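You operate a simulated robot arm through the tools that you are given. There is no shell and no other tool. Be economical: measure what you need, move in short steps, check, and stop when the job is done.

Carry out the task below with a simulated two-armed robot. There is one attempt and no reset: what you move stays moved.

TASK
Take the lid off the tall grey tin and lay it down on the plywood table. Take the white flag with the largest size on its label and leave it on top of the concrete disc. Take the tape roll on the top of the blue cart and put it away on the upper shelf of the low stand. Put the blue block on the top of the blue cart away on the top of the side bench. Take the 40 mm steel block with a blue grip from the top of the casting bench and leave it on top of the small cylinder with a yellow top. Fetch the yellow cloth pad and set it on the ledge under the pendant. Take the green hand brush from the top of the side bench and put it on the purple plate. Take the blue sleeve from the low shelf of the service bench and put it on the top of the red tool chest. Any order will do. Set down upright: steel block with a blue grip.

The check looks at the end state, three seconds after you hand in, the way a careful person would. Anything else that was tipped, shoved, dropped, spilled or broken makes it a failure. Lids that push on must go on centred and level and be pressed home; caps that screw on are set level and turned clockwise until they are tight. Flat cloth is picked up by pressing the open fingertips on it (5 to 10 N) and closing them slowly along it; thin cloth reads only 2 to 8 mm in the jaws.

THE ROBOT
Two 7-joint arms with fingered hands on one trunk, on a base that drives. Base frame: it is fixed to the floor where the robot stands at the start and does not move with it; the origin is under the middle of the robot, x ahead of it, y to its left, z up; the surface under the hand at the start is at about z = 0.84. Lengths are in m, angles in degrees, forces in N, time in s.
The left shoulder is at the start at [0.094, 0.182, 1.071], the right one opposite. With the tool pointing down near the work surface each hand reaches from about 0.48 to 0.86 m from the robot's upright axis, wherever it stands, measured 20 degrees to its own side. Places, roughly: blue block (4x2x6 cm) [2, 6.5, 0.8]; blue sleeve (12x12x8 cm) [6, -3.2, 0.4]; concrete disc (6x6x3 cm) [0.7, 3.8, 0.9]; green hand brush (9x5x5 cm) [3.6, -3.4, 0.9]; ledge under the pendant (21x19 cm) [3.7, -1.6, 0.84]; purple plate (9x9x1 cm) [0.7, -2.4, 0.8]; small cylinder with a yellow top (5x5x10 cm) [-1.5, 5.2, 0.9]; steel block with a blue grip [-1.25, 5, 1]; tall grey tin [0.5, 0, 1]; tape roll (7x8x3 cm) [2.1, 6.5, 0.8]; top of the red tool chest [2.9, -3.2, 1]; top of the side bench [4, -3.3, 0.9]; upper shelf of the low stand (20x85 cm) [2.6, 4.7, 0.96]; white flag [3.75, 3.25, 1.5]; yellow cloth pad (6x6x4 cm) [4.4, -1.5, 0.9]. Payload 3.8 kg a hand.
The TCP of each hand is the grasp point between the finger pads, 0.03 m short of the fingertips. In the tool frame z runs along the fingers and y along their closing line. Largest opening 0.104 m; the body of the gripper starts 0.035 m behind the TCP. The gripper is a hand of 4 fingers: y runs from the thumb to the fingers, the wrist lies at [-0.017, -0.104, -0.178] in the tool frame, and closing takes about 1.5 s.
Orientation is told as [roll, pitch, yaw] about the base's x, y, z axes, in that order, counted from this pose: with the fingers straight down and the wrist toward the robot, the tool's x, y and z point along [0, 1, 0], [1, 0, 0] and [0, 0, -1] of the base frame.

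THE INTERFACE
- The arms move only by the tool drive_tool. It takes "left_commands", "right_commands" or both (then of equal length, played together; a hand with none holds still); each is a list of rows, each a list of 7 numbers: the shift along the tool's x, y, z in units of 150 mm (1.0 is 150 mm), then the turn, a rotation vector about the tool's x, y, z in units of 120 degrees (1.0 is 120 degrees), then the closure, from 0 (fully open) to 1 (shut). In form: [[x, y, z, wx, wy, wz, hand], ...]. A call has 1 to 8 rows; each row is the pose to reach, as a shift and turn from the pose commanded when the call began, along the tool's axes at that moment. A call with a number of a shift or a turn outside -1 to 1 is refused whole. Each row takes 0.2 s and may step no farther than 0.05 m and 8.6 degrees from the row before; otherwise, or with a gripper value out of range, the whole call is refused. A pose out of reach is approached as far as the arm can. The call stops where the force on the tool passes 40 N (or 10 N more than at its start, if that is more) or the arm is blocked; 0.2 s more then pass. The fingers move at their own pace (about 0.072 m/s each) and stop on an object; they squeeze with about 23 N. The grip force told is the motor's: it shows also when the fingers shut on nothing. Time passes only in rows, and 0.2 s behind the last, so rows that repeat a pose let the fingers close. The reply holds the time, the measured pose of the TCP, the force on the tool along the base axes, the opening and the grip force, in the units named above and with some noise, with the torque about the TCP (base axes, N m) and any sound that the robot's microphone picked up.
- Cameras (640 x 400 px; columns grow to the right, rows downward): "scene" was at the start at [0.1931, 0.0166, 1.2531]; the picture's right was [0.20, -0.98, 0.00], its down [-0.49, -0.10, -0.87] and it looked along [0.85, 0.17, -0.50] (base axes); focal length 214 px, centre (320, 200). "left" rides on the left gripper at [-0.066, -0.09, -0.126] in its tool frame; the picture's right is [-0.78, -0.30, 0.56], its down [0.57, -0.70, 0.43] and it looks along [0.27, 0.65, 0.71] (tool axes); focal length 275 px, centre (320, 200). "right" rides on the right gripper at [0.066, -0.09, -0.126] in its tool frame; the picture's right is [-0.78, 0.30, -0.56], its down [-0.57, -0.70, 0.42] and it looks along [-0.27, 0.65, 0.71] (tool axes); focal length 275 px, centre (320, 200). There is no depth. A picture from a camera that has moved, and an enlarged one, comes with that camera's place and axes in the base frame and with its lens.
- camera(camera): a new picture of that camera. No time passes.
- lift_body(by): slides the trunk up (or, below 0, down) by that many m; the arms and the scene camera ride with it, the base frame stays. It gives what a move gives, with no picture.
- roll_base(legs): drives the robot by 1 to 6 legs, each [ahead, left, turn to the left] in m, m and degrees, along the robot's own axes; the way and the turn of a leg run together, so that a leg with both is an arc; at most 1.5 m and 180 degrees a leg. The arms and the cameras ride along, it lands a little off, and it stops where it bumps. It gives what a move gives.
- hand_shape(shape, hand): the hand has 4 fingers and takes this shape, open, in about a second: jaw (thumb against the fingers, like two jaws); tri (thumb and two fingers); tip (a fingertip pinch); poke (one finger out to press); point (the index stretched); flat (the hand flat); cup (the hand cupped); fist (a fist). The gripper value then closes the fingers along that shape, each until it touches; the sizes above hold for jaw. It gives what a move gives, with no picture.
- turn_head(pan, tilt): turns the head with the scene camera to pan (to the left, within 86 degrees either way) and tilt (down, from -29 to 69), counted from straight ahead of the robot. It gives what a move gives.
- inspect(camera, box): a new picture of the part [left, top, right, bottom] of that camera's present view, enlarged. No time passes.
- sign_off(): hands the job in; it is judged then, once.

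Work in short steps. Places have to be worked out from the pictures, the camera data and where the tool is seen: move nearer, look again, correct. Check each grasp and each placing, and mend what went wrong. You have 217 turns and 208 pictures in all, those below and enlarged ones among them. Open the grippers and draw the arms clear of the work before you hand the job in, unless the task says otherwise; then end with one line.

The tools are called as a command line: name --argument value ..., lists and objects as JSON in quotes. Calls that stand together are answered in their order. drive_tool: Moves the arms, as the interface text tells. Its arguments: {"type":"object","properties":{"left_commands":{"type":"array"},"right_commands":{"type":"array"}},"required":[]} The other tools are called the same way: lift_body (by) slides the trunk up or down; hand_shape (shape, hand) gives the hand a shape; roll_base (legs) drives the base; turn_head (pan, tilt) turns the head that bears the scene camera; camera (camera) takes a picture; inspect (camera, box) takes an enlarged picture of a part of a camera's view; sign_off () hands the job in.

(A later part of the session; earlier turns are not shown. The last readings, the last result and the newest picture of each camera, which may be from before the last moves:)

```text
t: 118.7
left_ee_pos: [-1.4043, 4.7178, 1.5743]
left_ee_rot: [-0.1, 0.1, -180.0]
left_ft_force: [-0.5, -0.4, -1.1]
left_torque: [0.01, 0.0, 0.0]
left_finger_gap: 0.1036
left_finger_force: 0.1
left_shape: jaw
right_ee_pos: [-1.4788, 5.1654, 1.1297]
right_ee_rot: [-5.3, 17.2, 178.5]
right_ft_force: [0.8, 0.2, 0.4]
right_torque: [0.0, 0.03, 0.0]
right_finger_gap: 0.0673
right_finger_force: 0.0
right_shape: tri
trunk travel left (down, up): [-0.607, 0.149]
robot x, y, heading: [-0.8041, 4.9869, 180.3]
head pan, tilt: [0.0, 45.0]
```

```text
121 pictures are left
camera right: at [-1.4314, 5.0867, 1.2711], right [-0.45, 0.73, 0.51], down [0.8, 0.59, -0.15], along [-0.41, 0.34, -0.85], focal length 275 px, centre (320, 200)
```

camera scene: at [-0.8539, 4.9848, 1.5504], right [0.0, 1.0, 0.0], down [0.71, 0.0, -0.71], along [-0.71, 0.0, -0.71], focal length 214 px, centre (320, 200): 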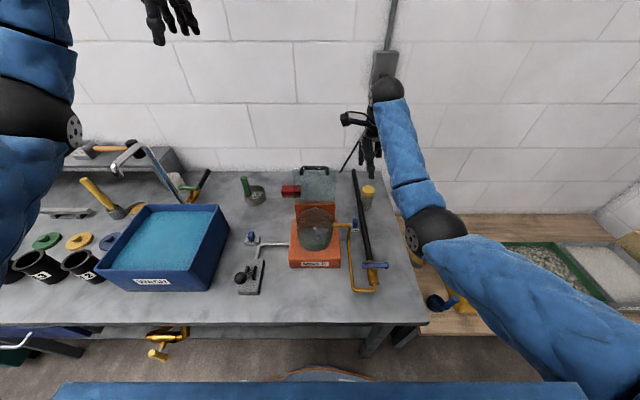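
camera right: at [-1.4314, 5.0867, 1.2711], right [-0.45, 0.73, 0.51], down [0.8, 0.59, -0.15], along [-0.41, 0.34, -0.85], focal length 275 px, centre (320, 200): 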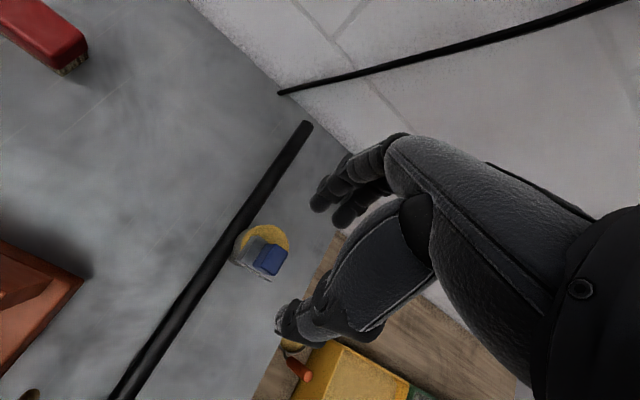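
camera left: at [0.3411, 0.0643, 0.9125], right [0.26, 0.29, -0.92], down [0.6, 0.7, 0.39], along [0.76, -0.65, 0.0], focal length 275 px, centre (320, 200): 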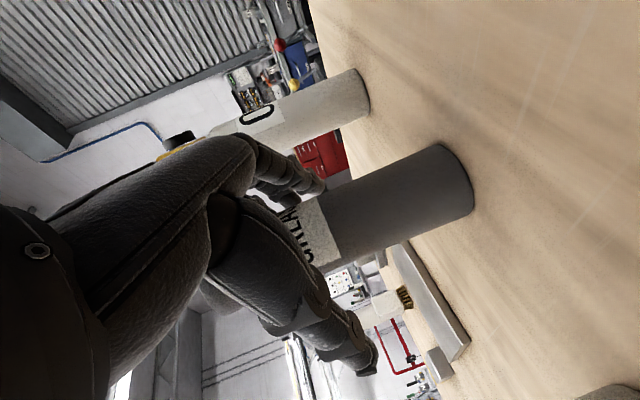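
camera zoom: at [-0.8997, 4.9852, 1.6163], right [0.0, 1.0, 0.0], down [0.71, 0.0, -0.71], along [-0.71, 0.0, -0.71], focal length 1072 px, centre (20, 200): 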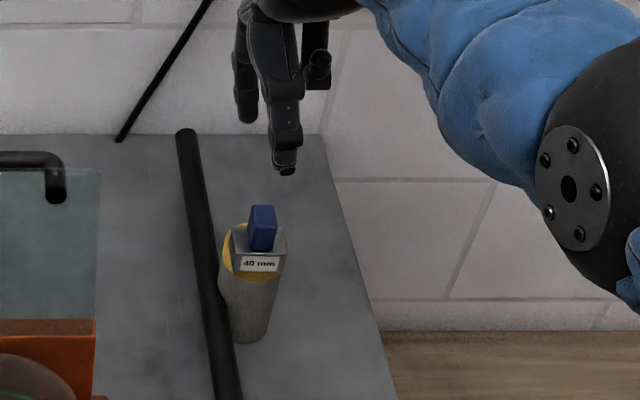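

The block stands upright on the yellow top. I back away, reset the right hand to neutral, and look toward the cart.

roll_base --legs '[[-0.5, 0, 0]]'

drive_tool --right_commands '[[0, -0.1, -0.2, -0.06, 0.02, 0, 0], [0, -0.2, -0.3, -0.12, 0.042, 0, 0], [0, -0.3, -0.3, -0.145, 0.042, 0, 0]]'

hand_shape --hand "right" --shape "jaw"

roll_base --legs '[[0, 0, -90]]'

turn_head --pan -40 --tilt 18

camera --camera "scene"

```text
t: 121.6
left_ee_pos: [-0.9045, 4.7196, 1.5739]
left_ee_rot: [0.0, 0.1, 180.0]
left_ft_force: [0.4, -0.1, 0.6]
left_torque: [0.0, -0.01, 0.0]
left_finger_gap: 0.1037
left_finger_force: 0.1
left_shape: jaw
right_ee_pos: [-0.9782, 5.1659, 1.1302]
right_ee_rot: [-5.3, 17.1, 178.4]
right_ft_force: [0.5, 0.1, 0.5]
right_torque: [-0.02, 0.04, -0.01]
right_finger_gap: 0.0672
right_finger_force: 0.0
right_shape: tri
trunk travel left (down, up): [-0.607, 0.149]
robot x, y, heading: [-0.3054, 4.9867, 179.8]
head pan, tilt: [0.0, 45.0]
```

```text
t: 122.4
left_ee_pos: [-0.9039, 4.7192, 1.574]
left_ee_rot: [0.0, 0.0, 179.9]
left_ft_force: [-0.8, -0.1, -0.7]
left_torque: [-0.04, 0.01, -0.05]
left_finger_gap: 0.1038
left_finger_force: 0.0
left_shape: jaw
right_ee_pos: [-0.9471, 5.1609, 1.1871]
right_ee_rot: [0.1, -0.2, 179.2]
right_ft_force: [0.0, 0.4, 0.2]
right_torque: [0.0, 0.02, 0.02]
right_finger_gap: 0.1039
right_finger_force: 0.0
right_shape: tri
trunk travel left (down, up): [-0.607, 0.149]
robot x, y, heading: [-0.3047, 4.987, 179.9]
head pan, tilt: [0.0, 45.0]
```

```text
t: 123.3
left_ee_pos: [-0.9034, 4.7189, 1.5755]
left_ee_rot: [0.1, 0.0, 179.9]
left_ft_force: [-0.2, -0.7, -0.3]
left_torque: [0.02, 0.01, 0.02]
left_finger_gap: 0.1034
left_finger_force: 0.1
left_shape: jaw
right_ee_pos: [-0.9476, 5.1605, 1.1872]
right_ee_rot: [-0.1, -0.2, 179.2]
right_ft_force: [-1.3, 0.4, -0.6]
right_torque: [0.0, -0.02, 0.04]
right_finger_gap: 0.1036
right_finger_force: 0.0
right_shape: jaw
trunk travel left (down, up): [-0.607, 0.149]
robot x, y, heading: [-0.2999, 4.9878, 179.7]
head pan, tilt: [0.0, 45.0]
```

```text
t: 127.5
left_ee_pos: [-0.5709, 5.5859, 1.575]
left_ee_rot: [0.0, 0.1, 90.0]
left_ft_force: [-0.1, 0.2, 0.1]
left_torque: [-0.02, 0.02, 0.01]
left_finger_gap: 0.1039
left_finger_force: 0.0
left_shape: jaw
right_ee_pos: [-0.13, 5.6302, 1.188]
right_ee_rot: [-0.1, -0.3, 89.4]
right_ft_force: [-0.2, -0.1, -0.2]
right_torque: [0.0, -0.02, 0.02]
right_finger_gap: 0.1037
right_finger_force: 0.0
right_shape: jaw
trunk travel left (down, up): [-0.607, 0.149]
robot x, y, heading: [-0.3017, 4.9859, 90.0]
head pan, tilt: [0.0, 45.0]
```

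```text
t: 128.6
left_ee_pos: [-0.5711, 5.5867, 1.5753]
left_ee_rot: [0.0, 0.1, 90.0]
left_ft_force: [0.0, 0.0, 0.5]
left_torque: [0.01, -0.04, 0.0]
left_finger_gap: 0.1039
left_finger_force: 0.1
left_shape: jaw
right_ee_pos: [-0.1288, 5.6309, 1.1876]
right_ee_rot: [-0.1, -0.2, 89.4]
right_ft_force: [0.4, 0.6, -0.4]
right_torque: [0.03, 0.0, -0.02]
right_finger_gap: 0.1038
right_finger_force: 0.1
right_shape: jaw
trunk travel left (down, up): [-0.607, 0.149]
robot x, y, heading: [-0.3055, 4.988, 89.9]
head pan, tilt: [-40.0, 18.0]
```

```text
120 pictures are left
camera scene: at [-0.2446, 5.0687, 1.6584], right [0.77, -0.64, 0.0], down [-0.2, -0.24, -0.95], along [0.61, 0.73, -0.31], focal length 214 px, centre (320, 200)
```

scene: 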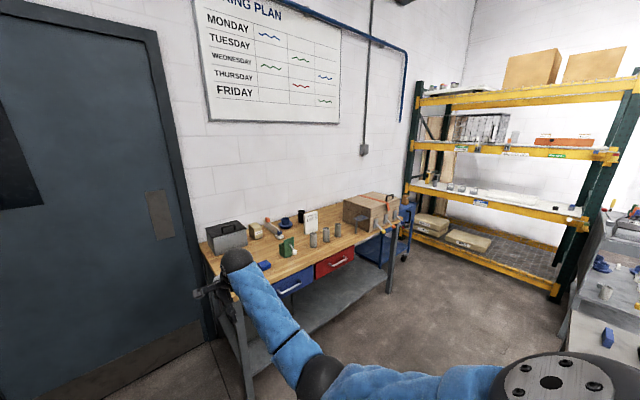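

The blue cart stands right of the wood bench, around (2, 6.5). I strafe right along the corridor at y≈5.1 and look.

roll_base --legs '[[0.1, -1.0, 0], [0, -0.9, 0]]'

turn_head --pan -25 --tilt 28

camera --camera "scene"

turn_head --pan -86 --tilt 28

camera --camera "scene"

```text
t: 131.5
left_ee_pos: [-0.1542, 5.6371, 1.5817]
left_ee_rot: [0.2, -0.6, 95.4]
left_ft_force: [1.3, -1.8, 1.2]
left_torque: [0.14, 0.1, 0.07]
left_finger_gap: 0.1042
left_finger_force: 0.1
left_shape: jaw
right_ee_pos: [0.279, 5.7295, 1.1927]
right_ee_rot: [0.1, -0.6, 95.1]
right_ft_force: [0.8, -1.0, -0.2]
right_torque: [0.08, 0.1, 0.0]
right_finger_gap: 0.104
right_finger_force: 0.1
right_shape: jaw
trunk travel left (down, up): [-0.607, 0.149]
robot x, y, heading: [0.1619, 5.079, 95.6]
head pan, tilt: [-40.0, 18.0]
stopped in leg 1: the robot was blocked; the commanded pose is now the measured one
```

```text
t: 132.3
left_ee_pos: [-0.1633, 5.6587, 1.5709]
left_ee_rot: [-0.1, 0.4, 95.6]
left_ft_force: [0.2, 0.8, -0.6]
left_torque: [-0.06, -0.02, 0.01]
left_finger_gap: 0.1037
left_finger_force: 0.0
left_shape: jaw
right_ee_pos: [0.2719, 5.7446, 1.1844]
right_ee_rot: [-0.1, 0.1, 94.9]
right_ft_force: [-0.8, 0.4, 0.3]
right_torque: [-0.02, -0.05, 0.0]
right_finger_gap: 0.1038
right_finger_force: 0.1
right_shape: jaw
trunk travel left (down, up): [-0.607, 0.149]
robot x, y, heading: [0.1658, 5.0818, 95.6]
head pan, tilt: [-25.0, 28.0]
```

```text
119 pictures are left
camera scene: at [0.1902, 5.1849, 1.6419], right [0.94, -0.33, 0.0], down [-0.16, -0.45, -0.88], along [0.29, 0.83, -0.47], focal length 214 px, centre (320, 200)
```

scene: 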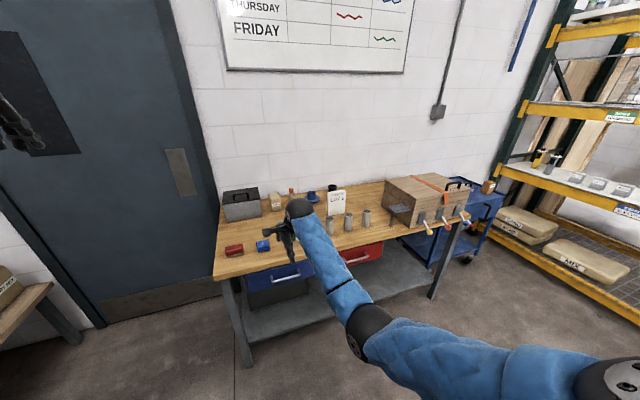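

```text
t: 133.6
left_ee_pos: [-0.1622, 5.6531, 1.5742]
left_ee_rot: [0.0, 0.1, 95.6]
left_ft_force: [-0.3, 0.4, -0.5]
left_torque: [0.05, 0.01, 0.01]
left_finger_gap: 0.1039
left_finger_force: 0.1
left_shape: jaw
right_ee_pos: [0.2725, 5.7397, 1.1869]
right_ee_rot: [-0.1, -0.3, 95.0]
right_ft_force: [-0.4, 0.0, 0.2]
right_torque: [0.02, 0.0, 0.03]
right_finger_gap: 0.104
right_finger_force: 0.0
right_shape: jaw
trunk travel left (down, up): [-0.607, 0.149]
robot x, y, heading: [0.1668, 5.0786, 95.7]
head pan, tilt: [-85.9, 28.0]
```

```text
118 pictures are left
camera scene: at [0.2517, 5.108, 1.6423], right [0.17, -0.99, 0.0], down [-0.46, -0.08, -0.88], along [0.87, 0.15, -0.47], focal length 214 px, centre (320, 200)
```

scene: 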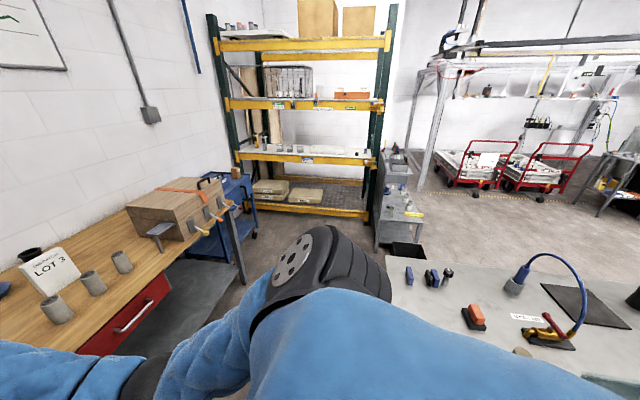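

I bumped the main bench's far corner; its end is near y≈4.9. I back off, go to the corridor's middle at y≈5.45, face +x and drive along it.

roll_base --legs '[[0, 0.15, 0], [0.38, 0, 0], [0, 0, -95.7]]'

turn_head --pan 0 --tilt 35

camera --camera "scene"

```text
t: 141.0
left_ee_pos: [0.5756, 5.7276, 1.5736]
left_ee_rot: [0.1, 0.1, 0.6]
left_ft_force: [-0.6, -0.1, -0.6]
left_torque: [0.03, -0.02, -0.01]
left_finger_gap: 0.104
left_finger_force: 0.0
left_shape: jaw
right_ee_pos: [0.6245, 5.2852, 1.1873]
right_ee_rot: [-0.1, -0.1, -0.2]
right_ft_force: [0.0, 1.7, 0.0]
right_torque: [0.01, 0.02, 0.02]
right_finger_gap: 0.1039
right_finger_force: 0.1
right_shape: jaw
trunk travel left (down, up): [-0.607, 0.149]
robot x, y, heading: [-0.0212, 5.4526, 0.7]
head pan, tilt: [-85.9, 28.0]
```

```text
t: 142.6
left_ee_pos: [0.576, 5.7267, 1.5738]
left_ee_rot: [0.0, 0.2, 0.7]
left_ft_force: [0.3, -0.1, 0.5]
left_torque: [0.01, 0.0, -0.01]
left_finger_gap: 0.1038
left_finger_force: 0.0
left_shape: jaw
right_ee_pos: [0.6242, 5.2841, 1.1863]
right_ee_rot: [-0.1, 0.0, -0.1]
right_ft_force: [0.1, 0.8, 0.7]
right_torque: [-0.02, 0.03, -0.02]
right_finger_gap: 0.104
right_finger_force: 0.0
right_shape: jaw
trunk travel left (down, up): [-0.607, 0.149]
robot x, y, heading: [-0.0222, 5.4504, 0.6]
head pan, tilt: [0.0, 35.0]
```

```text
117 pictures are left
camera scene: at [0.0773, 5.4526, 1.6313], right [0.01, -1.0, 0.0], down [-0.57, 0.0, -0.82], along [0.82, 0.01, -0.57], focal length 214 px, centre (320, 200)
```

scene: 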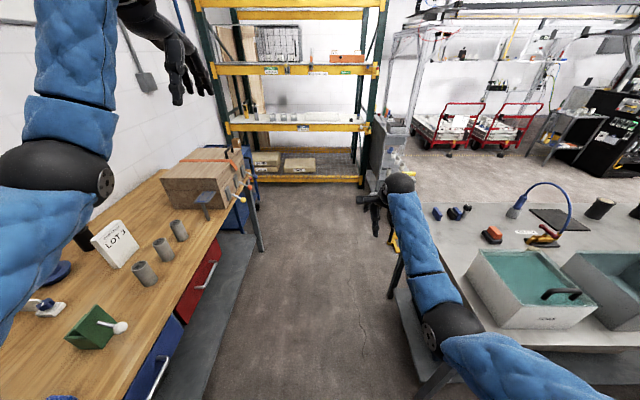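

The corridor centre is y≈5.46. I drive 2 m ahead, then look left at the cart.

roll_base --legs '[[1.2, 0, -0.6], [0.75, 0, 0]]'

turn_head --pan 75 --tilt 40

camera --camera "scene"

turn_head --pan -50 --tilt 35

camera --camera "scene"

```text
t: 152.4
left_ee_pos: [2.5223, 5.7199, 1.5738]
left_ee_rot: [-0.1, 0.2, -0.2]
left_ft_force: [-0.8, 0.1, 0.2]
left_torque: [-0.01, -0.01, 0.01]
left_finger_gap: 0.1038
left_finger_force: 0.1
left_shape: jaw
right_ee_pos: [2.565, 5.2783, 1.1855]
right_ee_rot: [-0.1, -0.1, -0.9]
right_ft_force: [-0.7, -0.7, 0.0]
right_torque: [0.01, -0.02, 0.01]
right_finger_gap: 0.1038
right_finger_force: 0.1
right_shape: jaw
trunk travel left (down, up): [-0.607, 0.149]
robot x, y, heading: [1.9233, 5.4546, -0.3]
head pan, tilt: [0.0, 35.0]
```

```text
t: 153.8
left_ee_pos: [2.5208, 5.7186, 1.575]
left_ee_rot: [0.0, 0.1, -0.2]
left_ft_force: [0.3, 0.2, 1.2]
left_torque: [-0.02, -0.02, 0.01]
left_finger_gap: 0.1038
left_finger_force: 0.1
left_shape: jaw
right_ee_pos: [2.5644, 5.2783, 1.1875]
right_ee_rot: [-0.1, -0.1, -0.9]
right_ft_force: [0.3, 0.3, 0.3]
right_torque: [0.02, 0.02, -0.01]
right_finger_gap: 0.1041
right_finger_force: 0.0
right_shape: jaw
trunk travel left (down, up): [-0.607, 0.149]
robot x, y, heading: [1.9198, 5.4525, -0.4]
head pan, tilt: [75.0, 40.0]
```

```text
116 pictures are left
camera scene: at [1.9543, 5.5348, 1.6238], right [0.96, -0.26, 0.0], down [-0.17, -0.62, -0.77], along [0.2, 0.74, -0.64], focal length 214 px, centre (320, 200)
```

scene: 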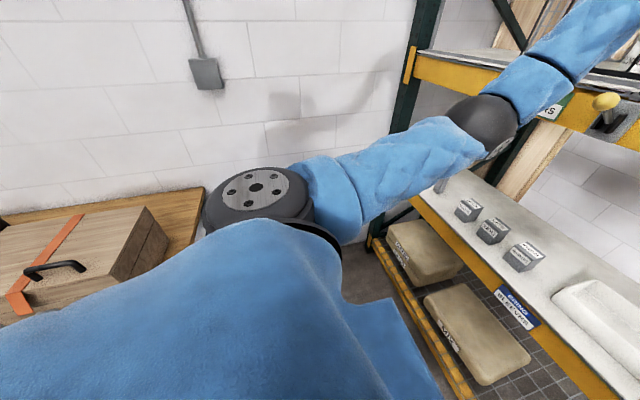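

```text
t: 155.9
left_ee_pos: [2.5216, 5.7201, 1.5745]
left_ee_rot: [-0.1, 0.2, -0.2]
left_ft_force: [0.1, -0.4, 0.1]
left_torque: [0.02, -0.03, -0.02]
left_finger_gap: 0.1042
left_finger_force: 0.0
left_shape: jaw
right_ee_pos: [2.5639, 5.2783, 1.187]
right_ee_rot: [-0.1, -0.1, -0.8]
right_ft_force: [0.7, 0.7, -0.6]
right_torque: [-0.03, -0.01, -0.04]
right_finger_gap: 0.1039
right_finger_force: 0.1
right_shape: jaw
trunk travel left (down, up): [-0.607, 0.149]
robot x, y, heading: [1.9236, 5.4523, -0.3]
head pan, tilt: [-50.0, 35.0]
```

```text
115 pictures are left
camera scene: at [1.9883, 5.3852, 1.6313], right [-0.77, -0.64, 0.0], down [-0.37, 0.44, -0.82], along [0.52, -0.63, -0.57], focal length 214 px, centre (320, 200)
```

scene: 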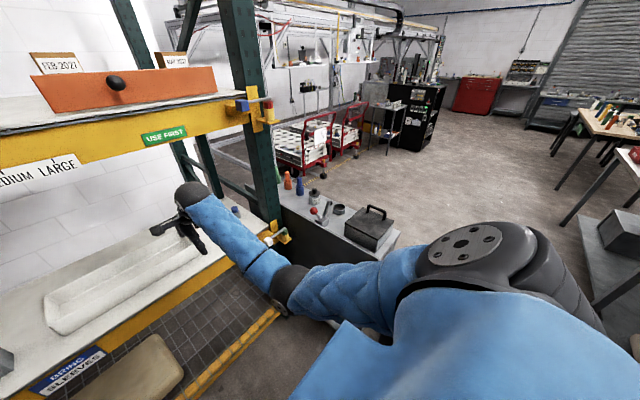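

Turning left to face the cart keeps the arms clear of the rack. Then I look down at it.

roll_base --legs '[[-0.05, -0.15, 0], [0, 0, 90.3]]'

turn_head --pan 0 --tilt 45

camera --camera "scene"

```text
t: 161.1
left_ee_pos: [1.6147, 5.9138, 1.5737]
left_ee_rot: [-0.1, 0.1, 89.0]
left_ft_force: [-0.3, 0.4, -0.2]
left_torque: [0.02, 0.01, -0.01]
left_finger_gap: 0.104
left_finger_force: 0.0
left_shape: jaw
right_ee_pos: [2.0573, 5.9486, 1.1867]
right_ee_rot: [-0.1, -0.1, 88.2]
right_ft_force: [-0.1, 0.3, 0.7]
right_torque: [0.02, 0.02, -0.01]
right_finger_gap: 0.1041
right_finger_force: 0.0
right_shape: jaw
trunk travel left (down, up): [-0.607, 0.149]
robot x, y, heading: [1.8711, 5.309, 88.8]
head pan, tilt: [-50.0, 35.0]
```

```text
t: 162.2
left_ee_pos: [1.6132, 5.9148, 1.5747]
left_ee_rot: [0.0, 0.1, 88.9]
left_ft_force: [-0.4, 0.6, 0.0]
left_torque: [0.01, -0.02, 0.01]
left_finger_gap: 0.1038
left_finger_force: 0.1
left_shape: jaw
right_ee_pos: [2.0573, 5.9493, 1.1859]
right_ee_rot: [-0.2, -0.1, 88.1]
right_ft_force: [0.4, 0.7, 0.1]
right_torque: [0.02, -0.01, -0.01]
right_finger_gap: 0.1041
right_finger_force: 0.0
right_shape: jaw
trunk travel left (down, up): [-0.607, 0.149]
robot x, y, heading: [1.8705, 5.3094, 88.9]
head pan, tilt: [0.0, 45.0]
```

```text
114 pictures are left
camera scene: at [1.8712, 5.4011, 1.6165], right [1.0, -0.02, 0.0], down [-0.01, -0.71, -0.71], along [0.01, 0.71, -0.71], focal length 214 px, centre (320, 200)
```

scene: 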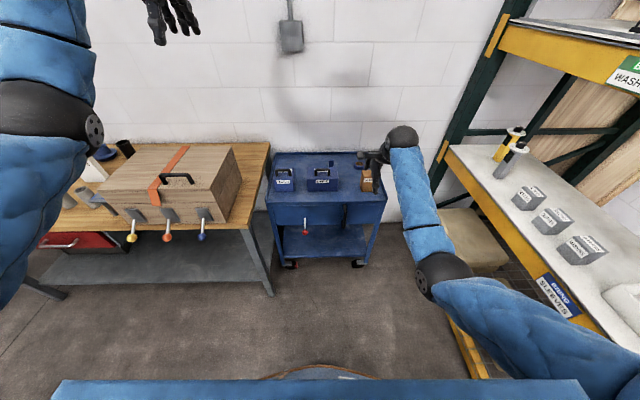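

inspect --camera "scene" --box '[260, 140, 400, 230]'

camera --camera "right"

```text
4.44 times, centred on (330, 185) of scene
camera zoom: at [1.8712, 5.4011, 1.6165], right [1.0, -0.02, 0.0], down [-0.01, -0.71, -0.71], along [0.01, 0.71, -0.71], focal length 953 px, centre (276, 267)
```

zoom: 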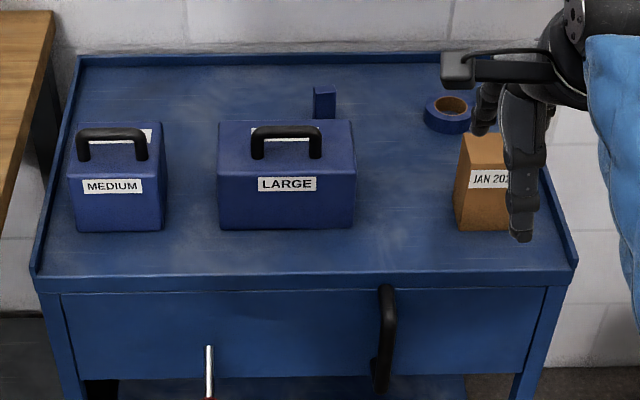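

```text
112 pictures are left
camera right: at [1.9866, 5.861, 1.312], right [0.78, 0.27, 0.56], down [0.55, -0.72, -0.43], along [0.29, 0.64, -0.71], focal length 275 px, centre (320, 200)
```

right: 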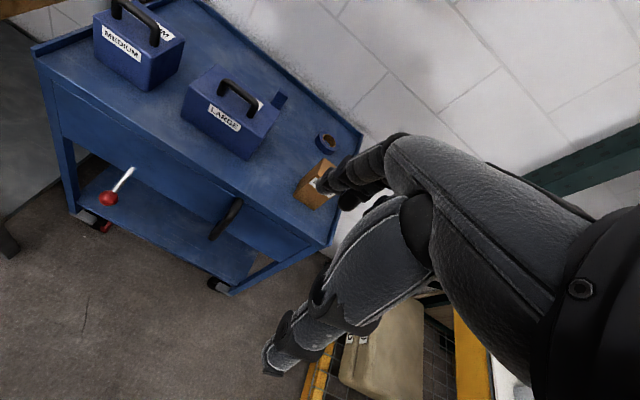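

Block (dark blue, upright, behind the LARGE box) at ≈(1.957, 6.52) and tape at ≈(2.13, 6.507), cart top z≈0.80. I drive up to the cart to (2.03, 5.88), then lower the trunk.

roll_base --legs '[[0.55, -0.17, 1.1]]'

lift_body --by -0.12

camera --camera "scene"

camera --camera "right"

```text
t: 165.5
left_ee_pos: [1.7752, 6.4576, 1.5758]
left_ee_rot: [0.0, 0.1, 90.2]
left_ft_force: [0.4, 0.1, 0.0]
left_torque: [0.01, 0.0, 0.04]
left_finger_gap: 0.1041
left_finger_force: 0.0
left_shape: jaw
right_ee_pos: [2.2171, 6.5031, 1.1857]
right_ee_rot: [-0.1, -0.1, 89.6]
right_ft_force: [-0.4, -0.2, 0.9]
right_torque: [0.0, 0.01, -0.01]
right_finger_gap: 0.104
right_finger_force: 0.1
right_shape: jaw
trunk travel left (down, up): [-0.607, 0.149]
robot x, y, heading: [2.0452, 5.8593, 90.1]
head pan, tilt: [0.0, 45.0]
```

```text
t: 167.0
left_ee_pos: [1.775, 6.4564, 1.4549]
left_ee_rot: [0.0, 0.1, 90.2]
left_ft_force: [-0.1, -0.2, 0.0]
left_torque: [0.0, 0.0, -0.03]
left_finger_gap: 0.1038
left_finger_force: 0.1
left_shape: jaw
right_ee_pos: [2.2166, 6.5031, 1.0673]
right_ee_rot: [-0.2, -0.1, 89.6]
right_ft_force: [0.0, -0.3, 0.8]
right_torque: [-0.01, 0.0, 0.0]
right_finger_gap: 0.104
right_finger_force: 0.1
right_shape: jaw
trunk travel left (down, up): [-0.487, 0.269]
robot x, y, heading: [2.045, 5.8563, 90.3]
head pan, tilt: [0.0, 45.0]
```

```text
111 pictures are left
camera scene: at [2.0436, 5.9607, 1.4962], right [1.0, 0.0, 0.0], down [0.0, -0.71, -0.71], along [0.0, 0.71, -0.71], focal length 214 px, centre (320, 200)
```

scene: 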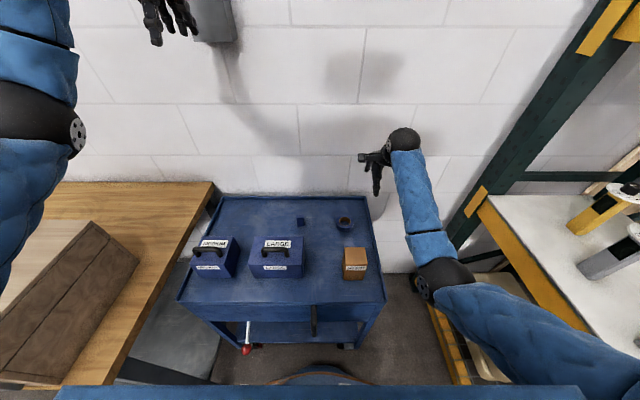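

```text
110 pictures are left
camera right: at [2.1487, 6.4124, 1.1922], right [0.78, 0.29, 0.56], down [0.57, -0.7, -0.43], along [0.27, 0.65, -0.71], focal length 275 px, centre (320, 200)
```

right: 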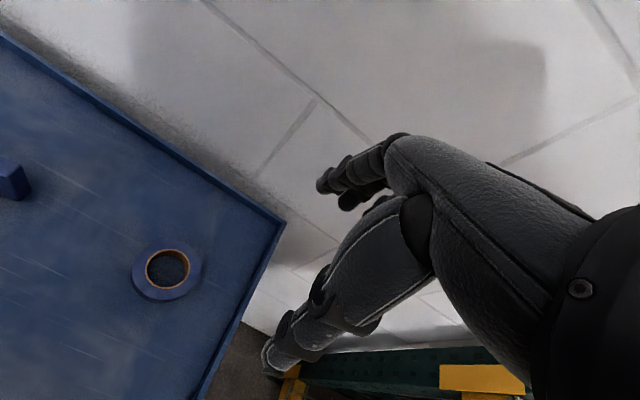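

Tape centre confirmed at (2.144, 6.512). I move the right hand above it and descend.

drive_tool --right_commands '[[0.25, 0.03, 0.1, 0, 0, 0, 0], [0.487, 0.06, 0.3, 0, 0, 0, 0], [0.487, 0.06, 0.6, 0, 0, 0, 0], [0.487, 0.06, 0.9, 0, 0, 0, 0], [0.487, 0.06, 1, 0, 0, 0, 0], [0.487, 0.06, 1, 0, 0, 0, 0]]'

inspect --camera "scene" --box '[260, 150, 420, 290]'

camera --camera "right"

```text
t: 168.4
left_ee_pos: [1.7747, 6.4572, 1.4542]
left_ee_rot: [-0.1, 0.0, 90.2]
left_ft_force: [0.5, 0.9, -0.1]
left_torque: [0.0, 0.02, -0.03]
left_finger_gap: 0.1037
left_finger_force: 0.0
left_shape: jaw
right_ee_pos: [2.145, 6.5147, 0.9161]
right_ee_rot: [0.0, -0.2, 89.4]
right_ft_force: [0.2, -0.1, 0.1]
right_torque: [-0.02, -0.01, 0.0]
right_finger_gap: 0.1039
right_finger_force: 0.0
right_shape: jaw
trunk travel left (down, up): [-0.487, 0.269]
robot x, y, heading: [2.0452, 5.8584, 90.4]
head pan, tilt: [0.0, 45.0]
```

```text
2.86 times, centred on (340, 220) of scene
camera zoom: at [2.0434, 5.961, 1.4961], right [1.0, 0.0, 0.0], down [0.0, -0.71, -0.71], along [0.0, 0.71, -0.71], focal length 613 px, centre (263, 143)
```

zoom: 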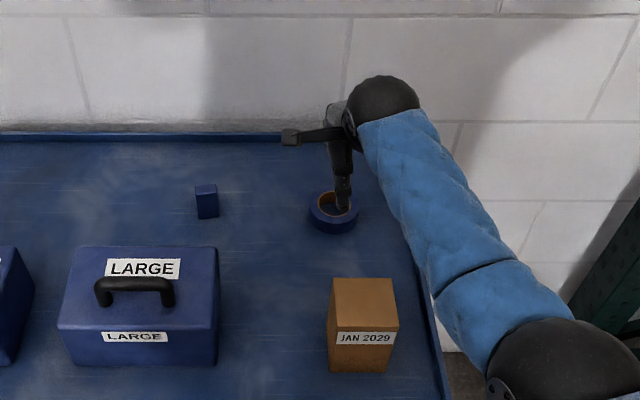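

```text
108 pictures are left
camera right: at [2.0773, 6.4249, 1.0422], right [0.78, 0.29, 0.56], down [0.57, -0.7, -0.43], along [0.27, 0.65, -0.71], focal length 275 px, centre (320, 200)
```

right: 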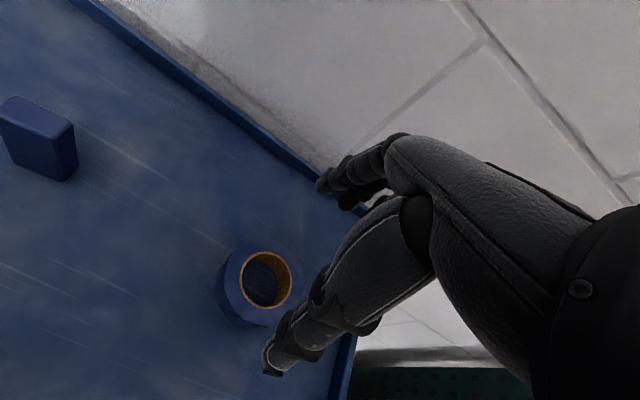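

Centred within a few mm. I correct slightly, descend to z≈0.837 and close.

drive_tool --right_commands '[[0.03, -0.03, 0.2, 0, 0, 0, 0], [0.03, -0.03, 0.4, 0, 0, 0, 0], [0.03, -0.03, 0.53, 0, 0, 0, 0], [0.03, -0.03, 0.53, 0, 0, 0, 0.3], [0.03, -0.03, 0.53, 0, 0, 0, 0.6], [0.03, -0.03, 0.53, 0, 0, 0, 1], [0.03, -0.03, 0.53, 0, 0, 0, 1], [0.03, -0.03, 0.53, 0, 0, 0, 1]]'

inspect --camera "right" --box '[180, 170, 380, 390]'

```text
t: 170.2
left_ee_pos: [1.7759, 6.4583, 1.454]
left_ee_rot: [0.0, 0.0, 90.3]
left_ft_force: [-0.2, -0.4, 0.0]
left_torque: [-0.01, 0.02, -0.01]
left_finger_gap: 0.1036
left_finger_force: 0.1
left_shape: jaw
right_ee_pos: [2.1392, 6.5082, 0.837]
right_ee_rot: [-0.1, -0.1, 89.5]
right_ft_force: [0.0, -0.4, -0.4]
right_torque: [0.01, -0.01, 0.03]
right_finger_gap: 0.0668
right_finger_force: 23.6
right_shape: jaw
trunk travel left (down, up): [-0.487, 0.269]
robot x, y, heading: [2.0449, 5.8571, 90.3]
head pan, tilt: [0.0, 45.0]
```

```text
1.82 times, centred on (280, 280) of right
camera zoom: at [2.0726, 6.4187, 0.963], right [0.78, 0.29, 0.56], down [0.57, -0.7, -0.43], along [0.27, 0.65, -0.71], focal length 500 px, centre (393, 54)
```

zoom: 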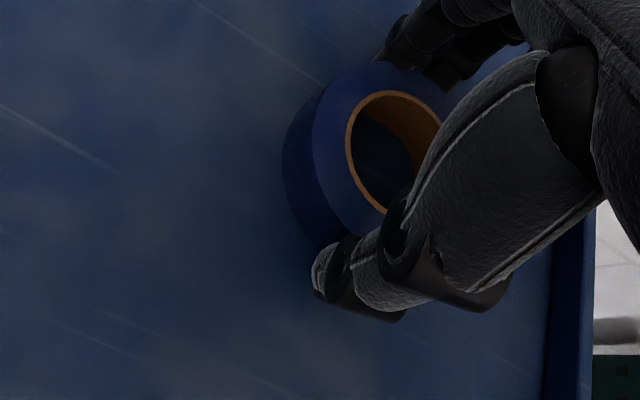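

Tape held. I lift it and bring the left hand over the blue block at ≈(1.963, 6.517).

drive_tool --right_commands '[[0, 0, -0.15, 0, 0, 0, 1], [0, 0, -0.4, 0, 0, 0, 1], [0, 0, -0.7, 0, 0, 0, 1], [-0.2, 0, -0.9, 0, 0, 0, 1], [-0.45, 0, -1, 0, 0, 0, 1]]' --left_commands '[[-0.2, 0.05, 0.1, 0, 0, 0, 0], [-0.4, 0.1, 0.3, 0, 0, 0, 0], [-0.6, 0.2, 0.5, 0, 0, 0, 0], [-0.8, 0.3, 0.7, 0, 0, 0, 0], [-1, 0.4, 0.9, 0, 0, 0, 0]]'

drive_tool --left_commands '[[-0.2, 0, 0.25, 0, 0, 0, 0], [-0.25, 0, 0.5, 0, 0, 0, 0], [-0.25, 0, 0.8, 0, 0, 0, 0], [-0.25, 0, 1, 0, 0, 0, 0], [-0.25, 0, 1, 0, 0, 0, 0]]'

inspect --camera "scene" --box '[240, 100, 420, 260]'

camera --camera "left"

```text
t: 171.4
left_ee_pos: [1.9273, 6.5189, 1.317]
left_ee_rot: [0.0, 0.1, 90.3]
left_ft_force: [0.8, 0.0, 0.6]
left_torque: [-0.03, 0.02, -0.02]
left_finger_gap: 0.1037
left_finger_force: 0.1
left_shape: jaw
right_ee_pos: [2.2083, 6.5054, 0.9889]
right_ee_rot: [0.1, -0.1, 89.5]
right_ft_force: [-0.4, -0.1, -0.2]
right_torque: [0.02, 0.05, -0.01]
right_finger_gap: 0.0668
right_finger_force: 22.9
right_shape: jaw
trunk travel left (down, up): [-0.487, 0.269]
robot x, y, heading: [2.046, 5.8567, 90.4]
head pan, tilt: [0.0, 45.0]
```

```text
t: 172.6
left_ee_pos: [1.9608, 6.518, 1.1681]
left_ee_rot: [-0.1, -0.1, 90.2]
left_ft_force: [1.1, -0.4, -0.5]
left_torque: [0.01, 0.01, 0.02]
left_finger_gap: 0.1039
left_finger_force: 0.1
left_shape: jaw
right_ee_pos: [2.2061, 6.506, 0.9895]
right_ee_rot: [0.0, -0.1, 89.4]
right_ft_force: [0.6, -1.4, -0.8]
right_torque: [0.01, 0.01, 0.01]
right_finger_gap: 0.0665
right_finger_force: 22.8
right_shape: jaw
trunk travel left (down, up): [-0.487, 0.269]
robot x, y, heading: [2.0465, 5.8573, 90.0]
head pan, tilt: [0.0, 45.0]
```

```text
2.50 times, centred on (330, 180) of scene
camera zoom: at [2.0436, 5.961, 1.4961], right [1.0, 0.0, 0.0], down [0.0, -0.71, -0.71], along [0.0, 0.71, -0.71], focal length 536 px, centre (295, 250)
```

zoom: 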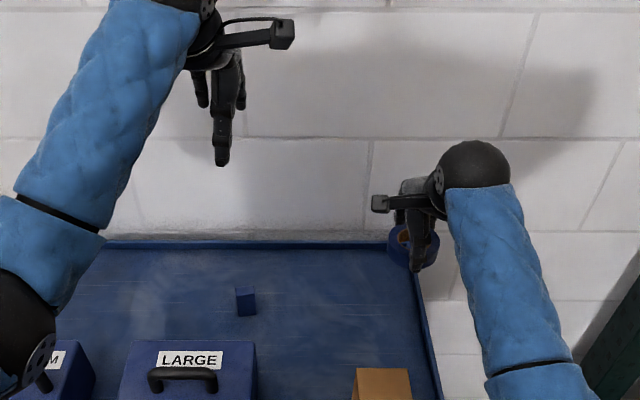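

```text
105 pictures are left
camera left: at [2.0289, 6.4277, 1.2934], right [0.78, -0.29, -0.56], down [-0.57, -0.7, -0.42], along [-0.27, 0.65, -0.71], focal length 275 px, centre (320, 200)
```

left: 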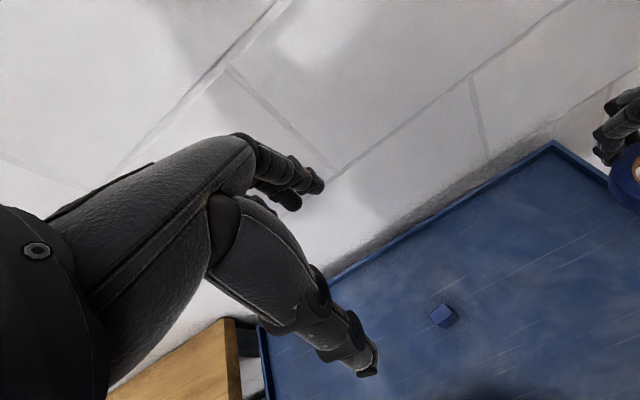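

Block at (1.967, 6.515). I descend in two moves, checking in between.

drive_tool --left_commands '[[-0.04, -0.02, 0.3, 0, 0, 0, 0], [-0.04, -0.02, 0.6, 0, 0, 0, 0], [-0.04, -0.02, 0.9, 0, 0, 0, 0], [-0.04, -0.02, 1, 0, 0, 0, 0], [-0.04, -0.02, 1, 0, 0, 0, 0]]'

drive_tool --left_commands '[[0, 0, 0.3, 0, 0, 0, 0], [0, 0, 0.6, 0, 0, 0, 0], [0, 0, 0.67, 0, 0, 0, 0], [0, 0, 0.67, 0, 0, 0, 0]]'

camera --camera "left"

inspect --camera "scene" --box '[240, 140, 400, 270]'

```text
t: 173.8
left_ee_pos: [1.9703, 6.5145, 1.0162]
left_ee_rot: [0.0, 0.0, 90.2]
left_ft_force: [0.1, -0.2, -0.3]
left_torque: [0.02, 0.01, 0.03]
left_finger_gap: 0.104
left_finger_force: 0.2
left_shape: jaw
right_ee_pos: [2.2077, 6.507, 0.9887]
right_ee_rot: [-0.2, -0.1, 89.4]
right_ft_force: [-0.3, 0.1, -0.6]
right_torque: [0.0, -0.03, -0.02]
right_finger_gap: 0.0667
right_finger_force: 23.7
right_shape: jaw
trunk travel left (down, up): [-0.487, 0.269]
robot x, y, heading: [2.0477, 5.8549, 90.1]
head pan, tilt: [0.0, 45.0]
```

```text
t: 174.8
left_ee_pos: [1.9682, 6.5146, 0.9165]
left_ee_rot: [0.0, 0.1, 90.1]
left_ft_force: [-1.0, -0.4, 0.2]
left_torque: [0.03, 0.03, 0.0]
left_finger_gap: 0.1039
left_finger_force: 0.1
left_shape: jaw
right_ee_pos: [2.2078, 6.5065, 0.9902]
right_ee_rot: [0.0, -0.1, 89.5]
right_ft_force: [0.4, 0.5, -0.7]
right_torque: [-0.01, 0.0, 0.02]
right_finger_gap: 0.0668
right_finger_force: 23.0
right_shape: jaw
trunk travel left (down, up): [-0.487, 0.269]
robot x, y, heading: [2.0427, 5.8586, 90.4]
head pan, tilt: [0.0, 45.0]
```

```text
104 pictures are left
camera left: at [2.0358, 6.425, 1.0428], right [0.78, -0.29, -0.56], down [-0.57, -0.7, -0.42], along [-0.27, 0.65, -0.72], focal length 275 px, centre (320, 200)
```

left: 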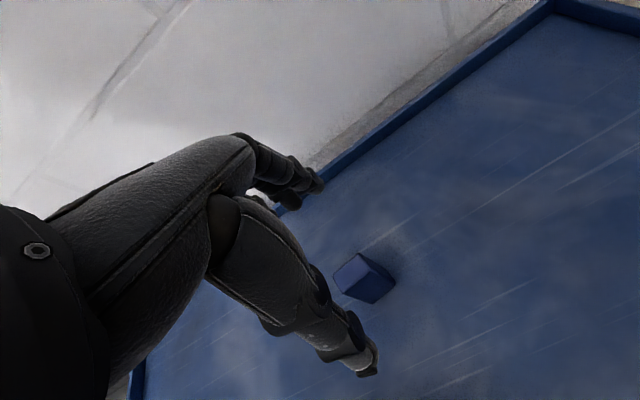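

```text
3.08 times, centred on (320, 205) of scene
camera zoom: at [2.0436, 5.9611, 1.4961], right [1.0, 0.0, 0.0], down [0.0, -0.71, -0.71], along [0.0, 0.71, -0.71], focal length 660 px, centre (320, 185)
```

zoom: 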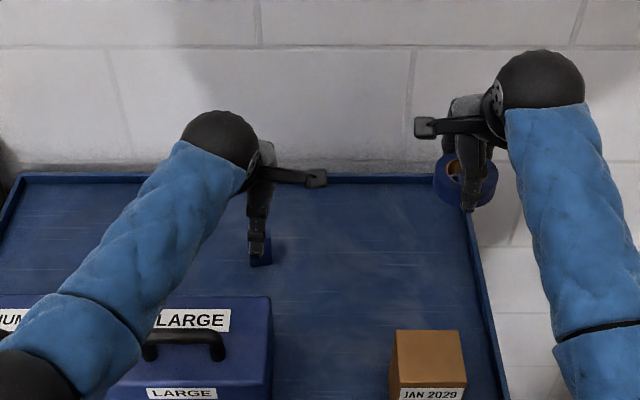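

Aligned within 5 mm. I go down to z≈0.842 and close the left hand.

drive_tool --left_commands '[[0, -0.03, 0.2, 0, 0, 0, 0], [0, -0.03, 0.4, 0, 0, 0, 0], [0, -0.03, 0.497, 0, 0, 0, 0], [0, -0.03, 0.497, 0, 0, 0, 0.3], [0, -0.03, 0.497, 0, 0, 0, 0.6], [0, -0.03, 0.497, 0, 0, 0, 1], [0, -0.03, 0.497, 0, 0, 0, 1], [0, -0.03, 0.497, 0, 0, 0, 1]]'

camera --camera "left"

```text
t: 176.6
left_ee_pos: [1.965, 6.5066, 0.8453]
left_ee_rot: [-0.1, 0.2, 90.3]
left_ft_force: [-0.8, 0.7, -0.1]
left_torque: [0.04, -0.01, 0.0]
left_finger_gap: 0.0139
left_finger_force: 23.1
left_shape: jaw
left hand out of reach, approached as far as the arm can: row 3, 4, 5, 6, 7, 8
right_ee_pos: [2.2078, 6.5052, 0.9897]
right_ee_rot: [0.0, -0.1, 89.5]
right_ft_force: [0.1, -0.4, 0.2]
right_torque: [-0.02, -0.01, 0.01]
right_finger_gap: 0.0668
right_finger_force: 23.0
right_shape: jaw
trunk travel left (down, up): [-0.487, 0.269]
robot x, y, heading: [2.0487, 5.8597, 90.1]
head pan, tilt: [0.0, 45.0]
```

```text
102 pictures are left
camera left: at [2.0331, 6.4173, 0.9706], right [0.78, -0.29, -0.56], down [-0.57, -0.7, -0.42], along [-0.27, 0.65, -0.71], focal length 275 px, centre (320, 200)
```

left: 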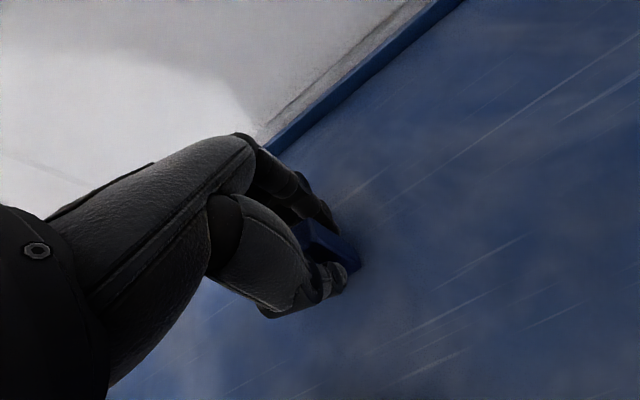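

The block appears gripped. I lift the trunk 0.12 m, back away from the cart, and check both hands.

lift_body --by 0.12

inspect --camera "scene" --box '[200, 120, 400, 270]'

```text
t: 178.1
left_ee_pos: [1.9648, 6.5073, 0.9765]
left_ee_rot: [0.0, -0.8, 90.3]
left_ft_force: [-0.4, -0.1, -0.7]
left_torque: [-0.02, 0.01, -0.01]
left_finger_gap: 0.014
left_finger_force: 22.3
left_shape: jaw
right_ee_pos: [2.2071, 6.5069, 1.1059]
right_ee_rot: [-0.1, -0.1, 89.5]
right_ft_force: [0.0, 0.1, -0.1]
right_torque: [0.0, 0.04, -0.02]
right_finger_gap: 0.0669
right_finger_force: 23.6
right_shape: jaw
trunk travel left (down, up): [-0.607, 0.149]
robot x, y, heading: [2.0444, 5.8539, 90.3]
head pan, tilt: [0.0, 45.0]
```

```text
2.67 times, centred on (300, 195) of scene
camera zoom: at [2.0437, 5.9507, 1.6163], right [1.0, 0.0, 0.0], down [0.0, -0.71, -0.71], along [0.0, 0.71, -0.71], focal length 572 px, centre (373, 213)
```

zoom: 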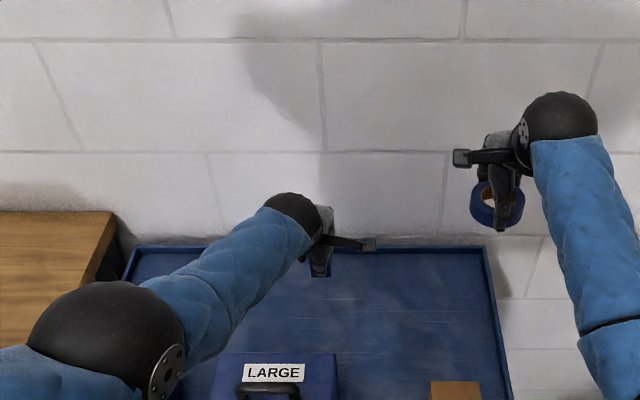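

Both are held. I back up and look toward the low stand.

roll_base --legs '[[-0.5, 0, 0], [0, 0.15, 0]]'

drive_tool --left_commands '[[0, -0.1, -0.3, 0, 0, 0, 1], [0.1, -0.2, -0.6, 0, 0, 0, 1], [0.2, -0.3, -0.9, 0, 0, 0, 1], [0.4, -0.3, -1, 0, 0, 0, 1], [0.6, -0.3, -1, 0, 0, 0, 1]]'

turn_head --pan -86 --tilt 35

camera --camera "scene"

```text
t: 182.1
left_ee_pos: [1.817, 6.0012, 0.9769]
left_ee_rot: [-0.1, -0.8, 90.3]
left_ft_force: [0.4, -0.7, -0.1]
left_torque: [0.01, -0.03, -0.01]
left_finger_gap: 0.0138
left_finger_force: 23.2
left_shape: jaw
right_ee_pos: [2.0578, 6.002, 1.1066]
right_ee_rot: [-0.2, 0.0, 89.6]
right_ft_force: [0.4, 0.3, 0.2]
right_torque: [-0.02, -0.02, -0.01]
right_finger_gap: 0.0671
right_finger_force: 22.5
right_shape: jaw
trunk travel left (down, up): [-0.607, 0.149]
robot x, y, heading: [1.897, 5.3493, 90.4]
head pan, tilt: [0.0, 45.0]
```

```text
t: 183.3
left_ee_pos: [1.7259, 5.9515, 1.1256]
left_ee_rot: [-0.1, -0.8, 90.2]
left_ft_force: [0.7, 0.1, -1.1]
left_torque: [0.02, -0.02, 0.01]
left_finger_gap: 0.014
left_finger_force: 23.1
left_shape: jaw
right_ee_pos: [2.0567, 6.0001, 1.1075]
right_ee_rot: [0.0, -0.1, 89.6]
right_ft_force: [0.4, -0.6, -0.3]
right_torque: [0.01, 0.03, 0.02]
right_finger_gap: 0.0669
right_finger_force: 23.0
right_shape: jaw
trunk travel left (down, up): [-0.607, 0.149]
robot x, y, heading: [1.897, 5.3502, 90.0]
head pan, tilt: [0.0, 45.0]
```

```text
t: 184.9
left_ee_pos: [1.7273, 5.952, 1.1255]
left_ee_rot: [-0.1, -1.0, 90.2]
left_ft_force: [-0.2, 0.2, 0.6]
left_torque: [0.0, 0.01, -0.01]
left_finger_gap: 0.0138
left_finger_force: 23.3
left_shape: jaw
right_ee_pos: [2.0582, 6.0006, 1.1078]
right_ee_rot: [-0.1, -0.1, 89.7]
right_ft_force: [-0.1, 0.0, -0.8]
right_torque: [-0.03, 0.0, 0.0]
right_finger_gap: 0.0671
right_finger_force: 22.5
right_shape: jaw
trunk travel left (down, up): [-0.607, 0.149]
robot x, y, heading: [1.8951, 5.349, 90.1]
head pan, tilt: [-85.9, 35.0]
```

```text
100 pictures are left
camera scene: at [1.9836, 5.3685, 1.6313], right [0.08, -1.0, 0.0], down [-0.57, -0.04, -0.82], along [0.82, 0.06, -0.57], focal length 214 px, centre (320, 200)
```

scene: 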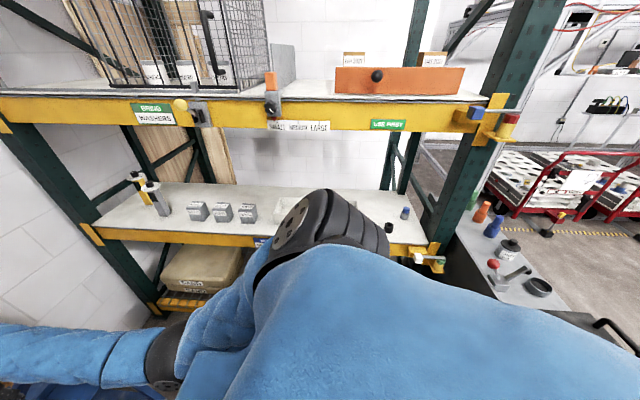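

The stand's upper shelf runs along x at y≈4.65–4.7, x≈2.2–3.0. I turn left by 180° (clear space) to face it and view from above.

roll_base --legs '[[0, 0, 100], [0, 0, 80]]'

turn_head --pan 25 --tilt 42

camera --camera "scene"

```text
t: 192.8
left_ee_pos: [2.0428, 4.7423, 1.127]
left_ee_rot: [-0.1, -1.0, -91.9]
left_ft_force: [-1.3, 0.4, -0.4]
left_torque: [0.02, 0.0, 0.0]
left_finger_gap: 0.0138
left_finger_force: 23.6
left_shape: jaw
right_ee_pos: [1.7121, 4.7067, 1.1067]
right_ee_rot: [-0.1, -0.2, -92.6]
right_ft_force: [-0.5, 0.8, -0.3]
right_torque: [0.04, 0.04, 0.03]
right_finger_gap: 0.0662
right_finger_force: 22.9
right_shape: jaw
trunk travel left (down, up): [-0.607, 0.149]
robot x, y, heading: [1.8983, 5.3523, -92.2]
head pan, tilt: [-85.9, 35.0]
```

```text
t: 194.7
left_ee_pos: [2.0436, 4.7411, 1.1263]
left_ee_rot: [-0.1, -0.9, -91.9]
left_ft_force: [-0.2, 0.2, -1.1]
left_torque: [-0.01, -0.1, 0.0]
left_finger_gap: 0.0137
left_finger_force: 22.4
left_shape: jaw
right_ee_pos: [1.7117, 4.7063, 1.1057]
right_ee_rot: [-0.2, 0.0, -92.7]
right_ft_force: [-0.1, -0.3, -0.5]
right_torque: [-0.01, 0.03, 0.02]
right_finger_gap: 0.0664
right_finger_force: 22.5
right_shape: jaw
trunk travel left (down, up): [-0.607, 0.149]
robot x, y, heading: [1.8961, 5.3517, -92.2]
head pan, tilt: [25.0, 42.0]
```

```text
99 pictures are left
camera scene: at [1.928, 5.259, 1.6208], right [-0.92, -0.39, 0.0], down [-0.26, 0.62, -0.74], along [0.29, -0.68, -0.67], focal length 214 px, centre (320, 200)
```

scene: 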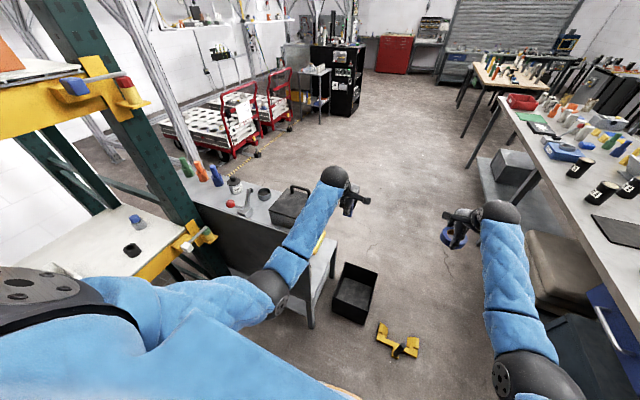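

I enlarge the stand's upper shelf to find a free spot, noting the bin and clamp on the floor ahead.

inspect --camera "scene" --box '[170, 140, 370, 270]'

```text
3.08 times, centred on (270, 205) of scene
camera zoom: at [1.928, 5.259, 1.6208], right [-0.92, -0.39, 0.0], down [-0.26, 0.62, -0.74], along [0.29, -0.68, -0.67], focal length 660 px, centre (474, 185)
```

zoom: 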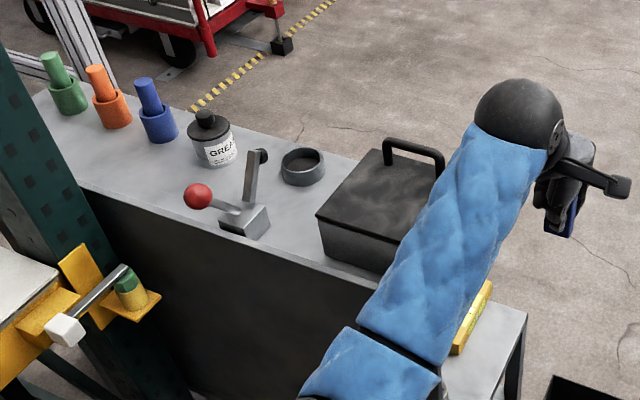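

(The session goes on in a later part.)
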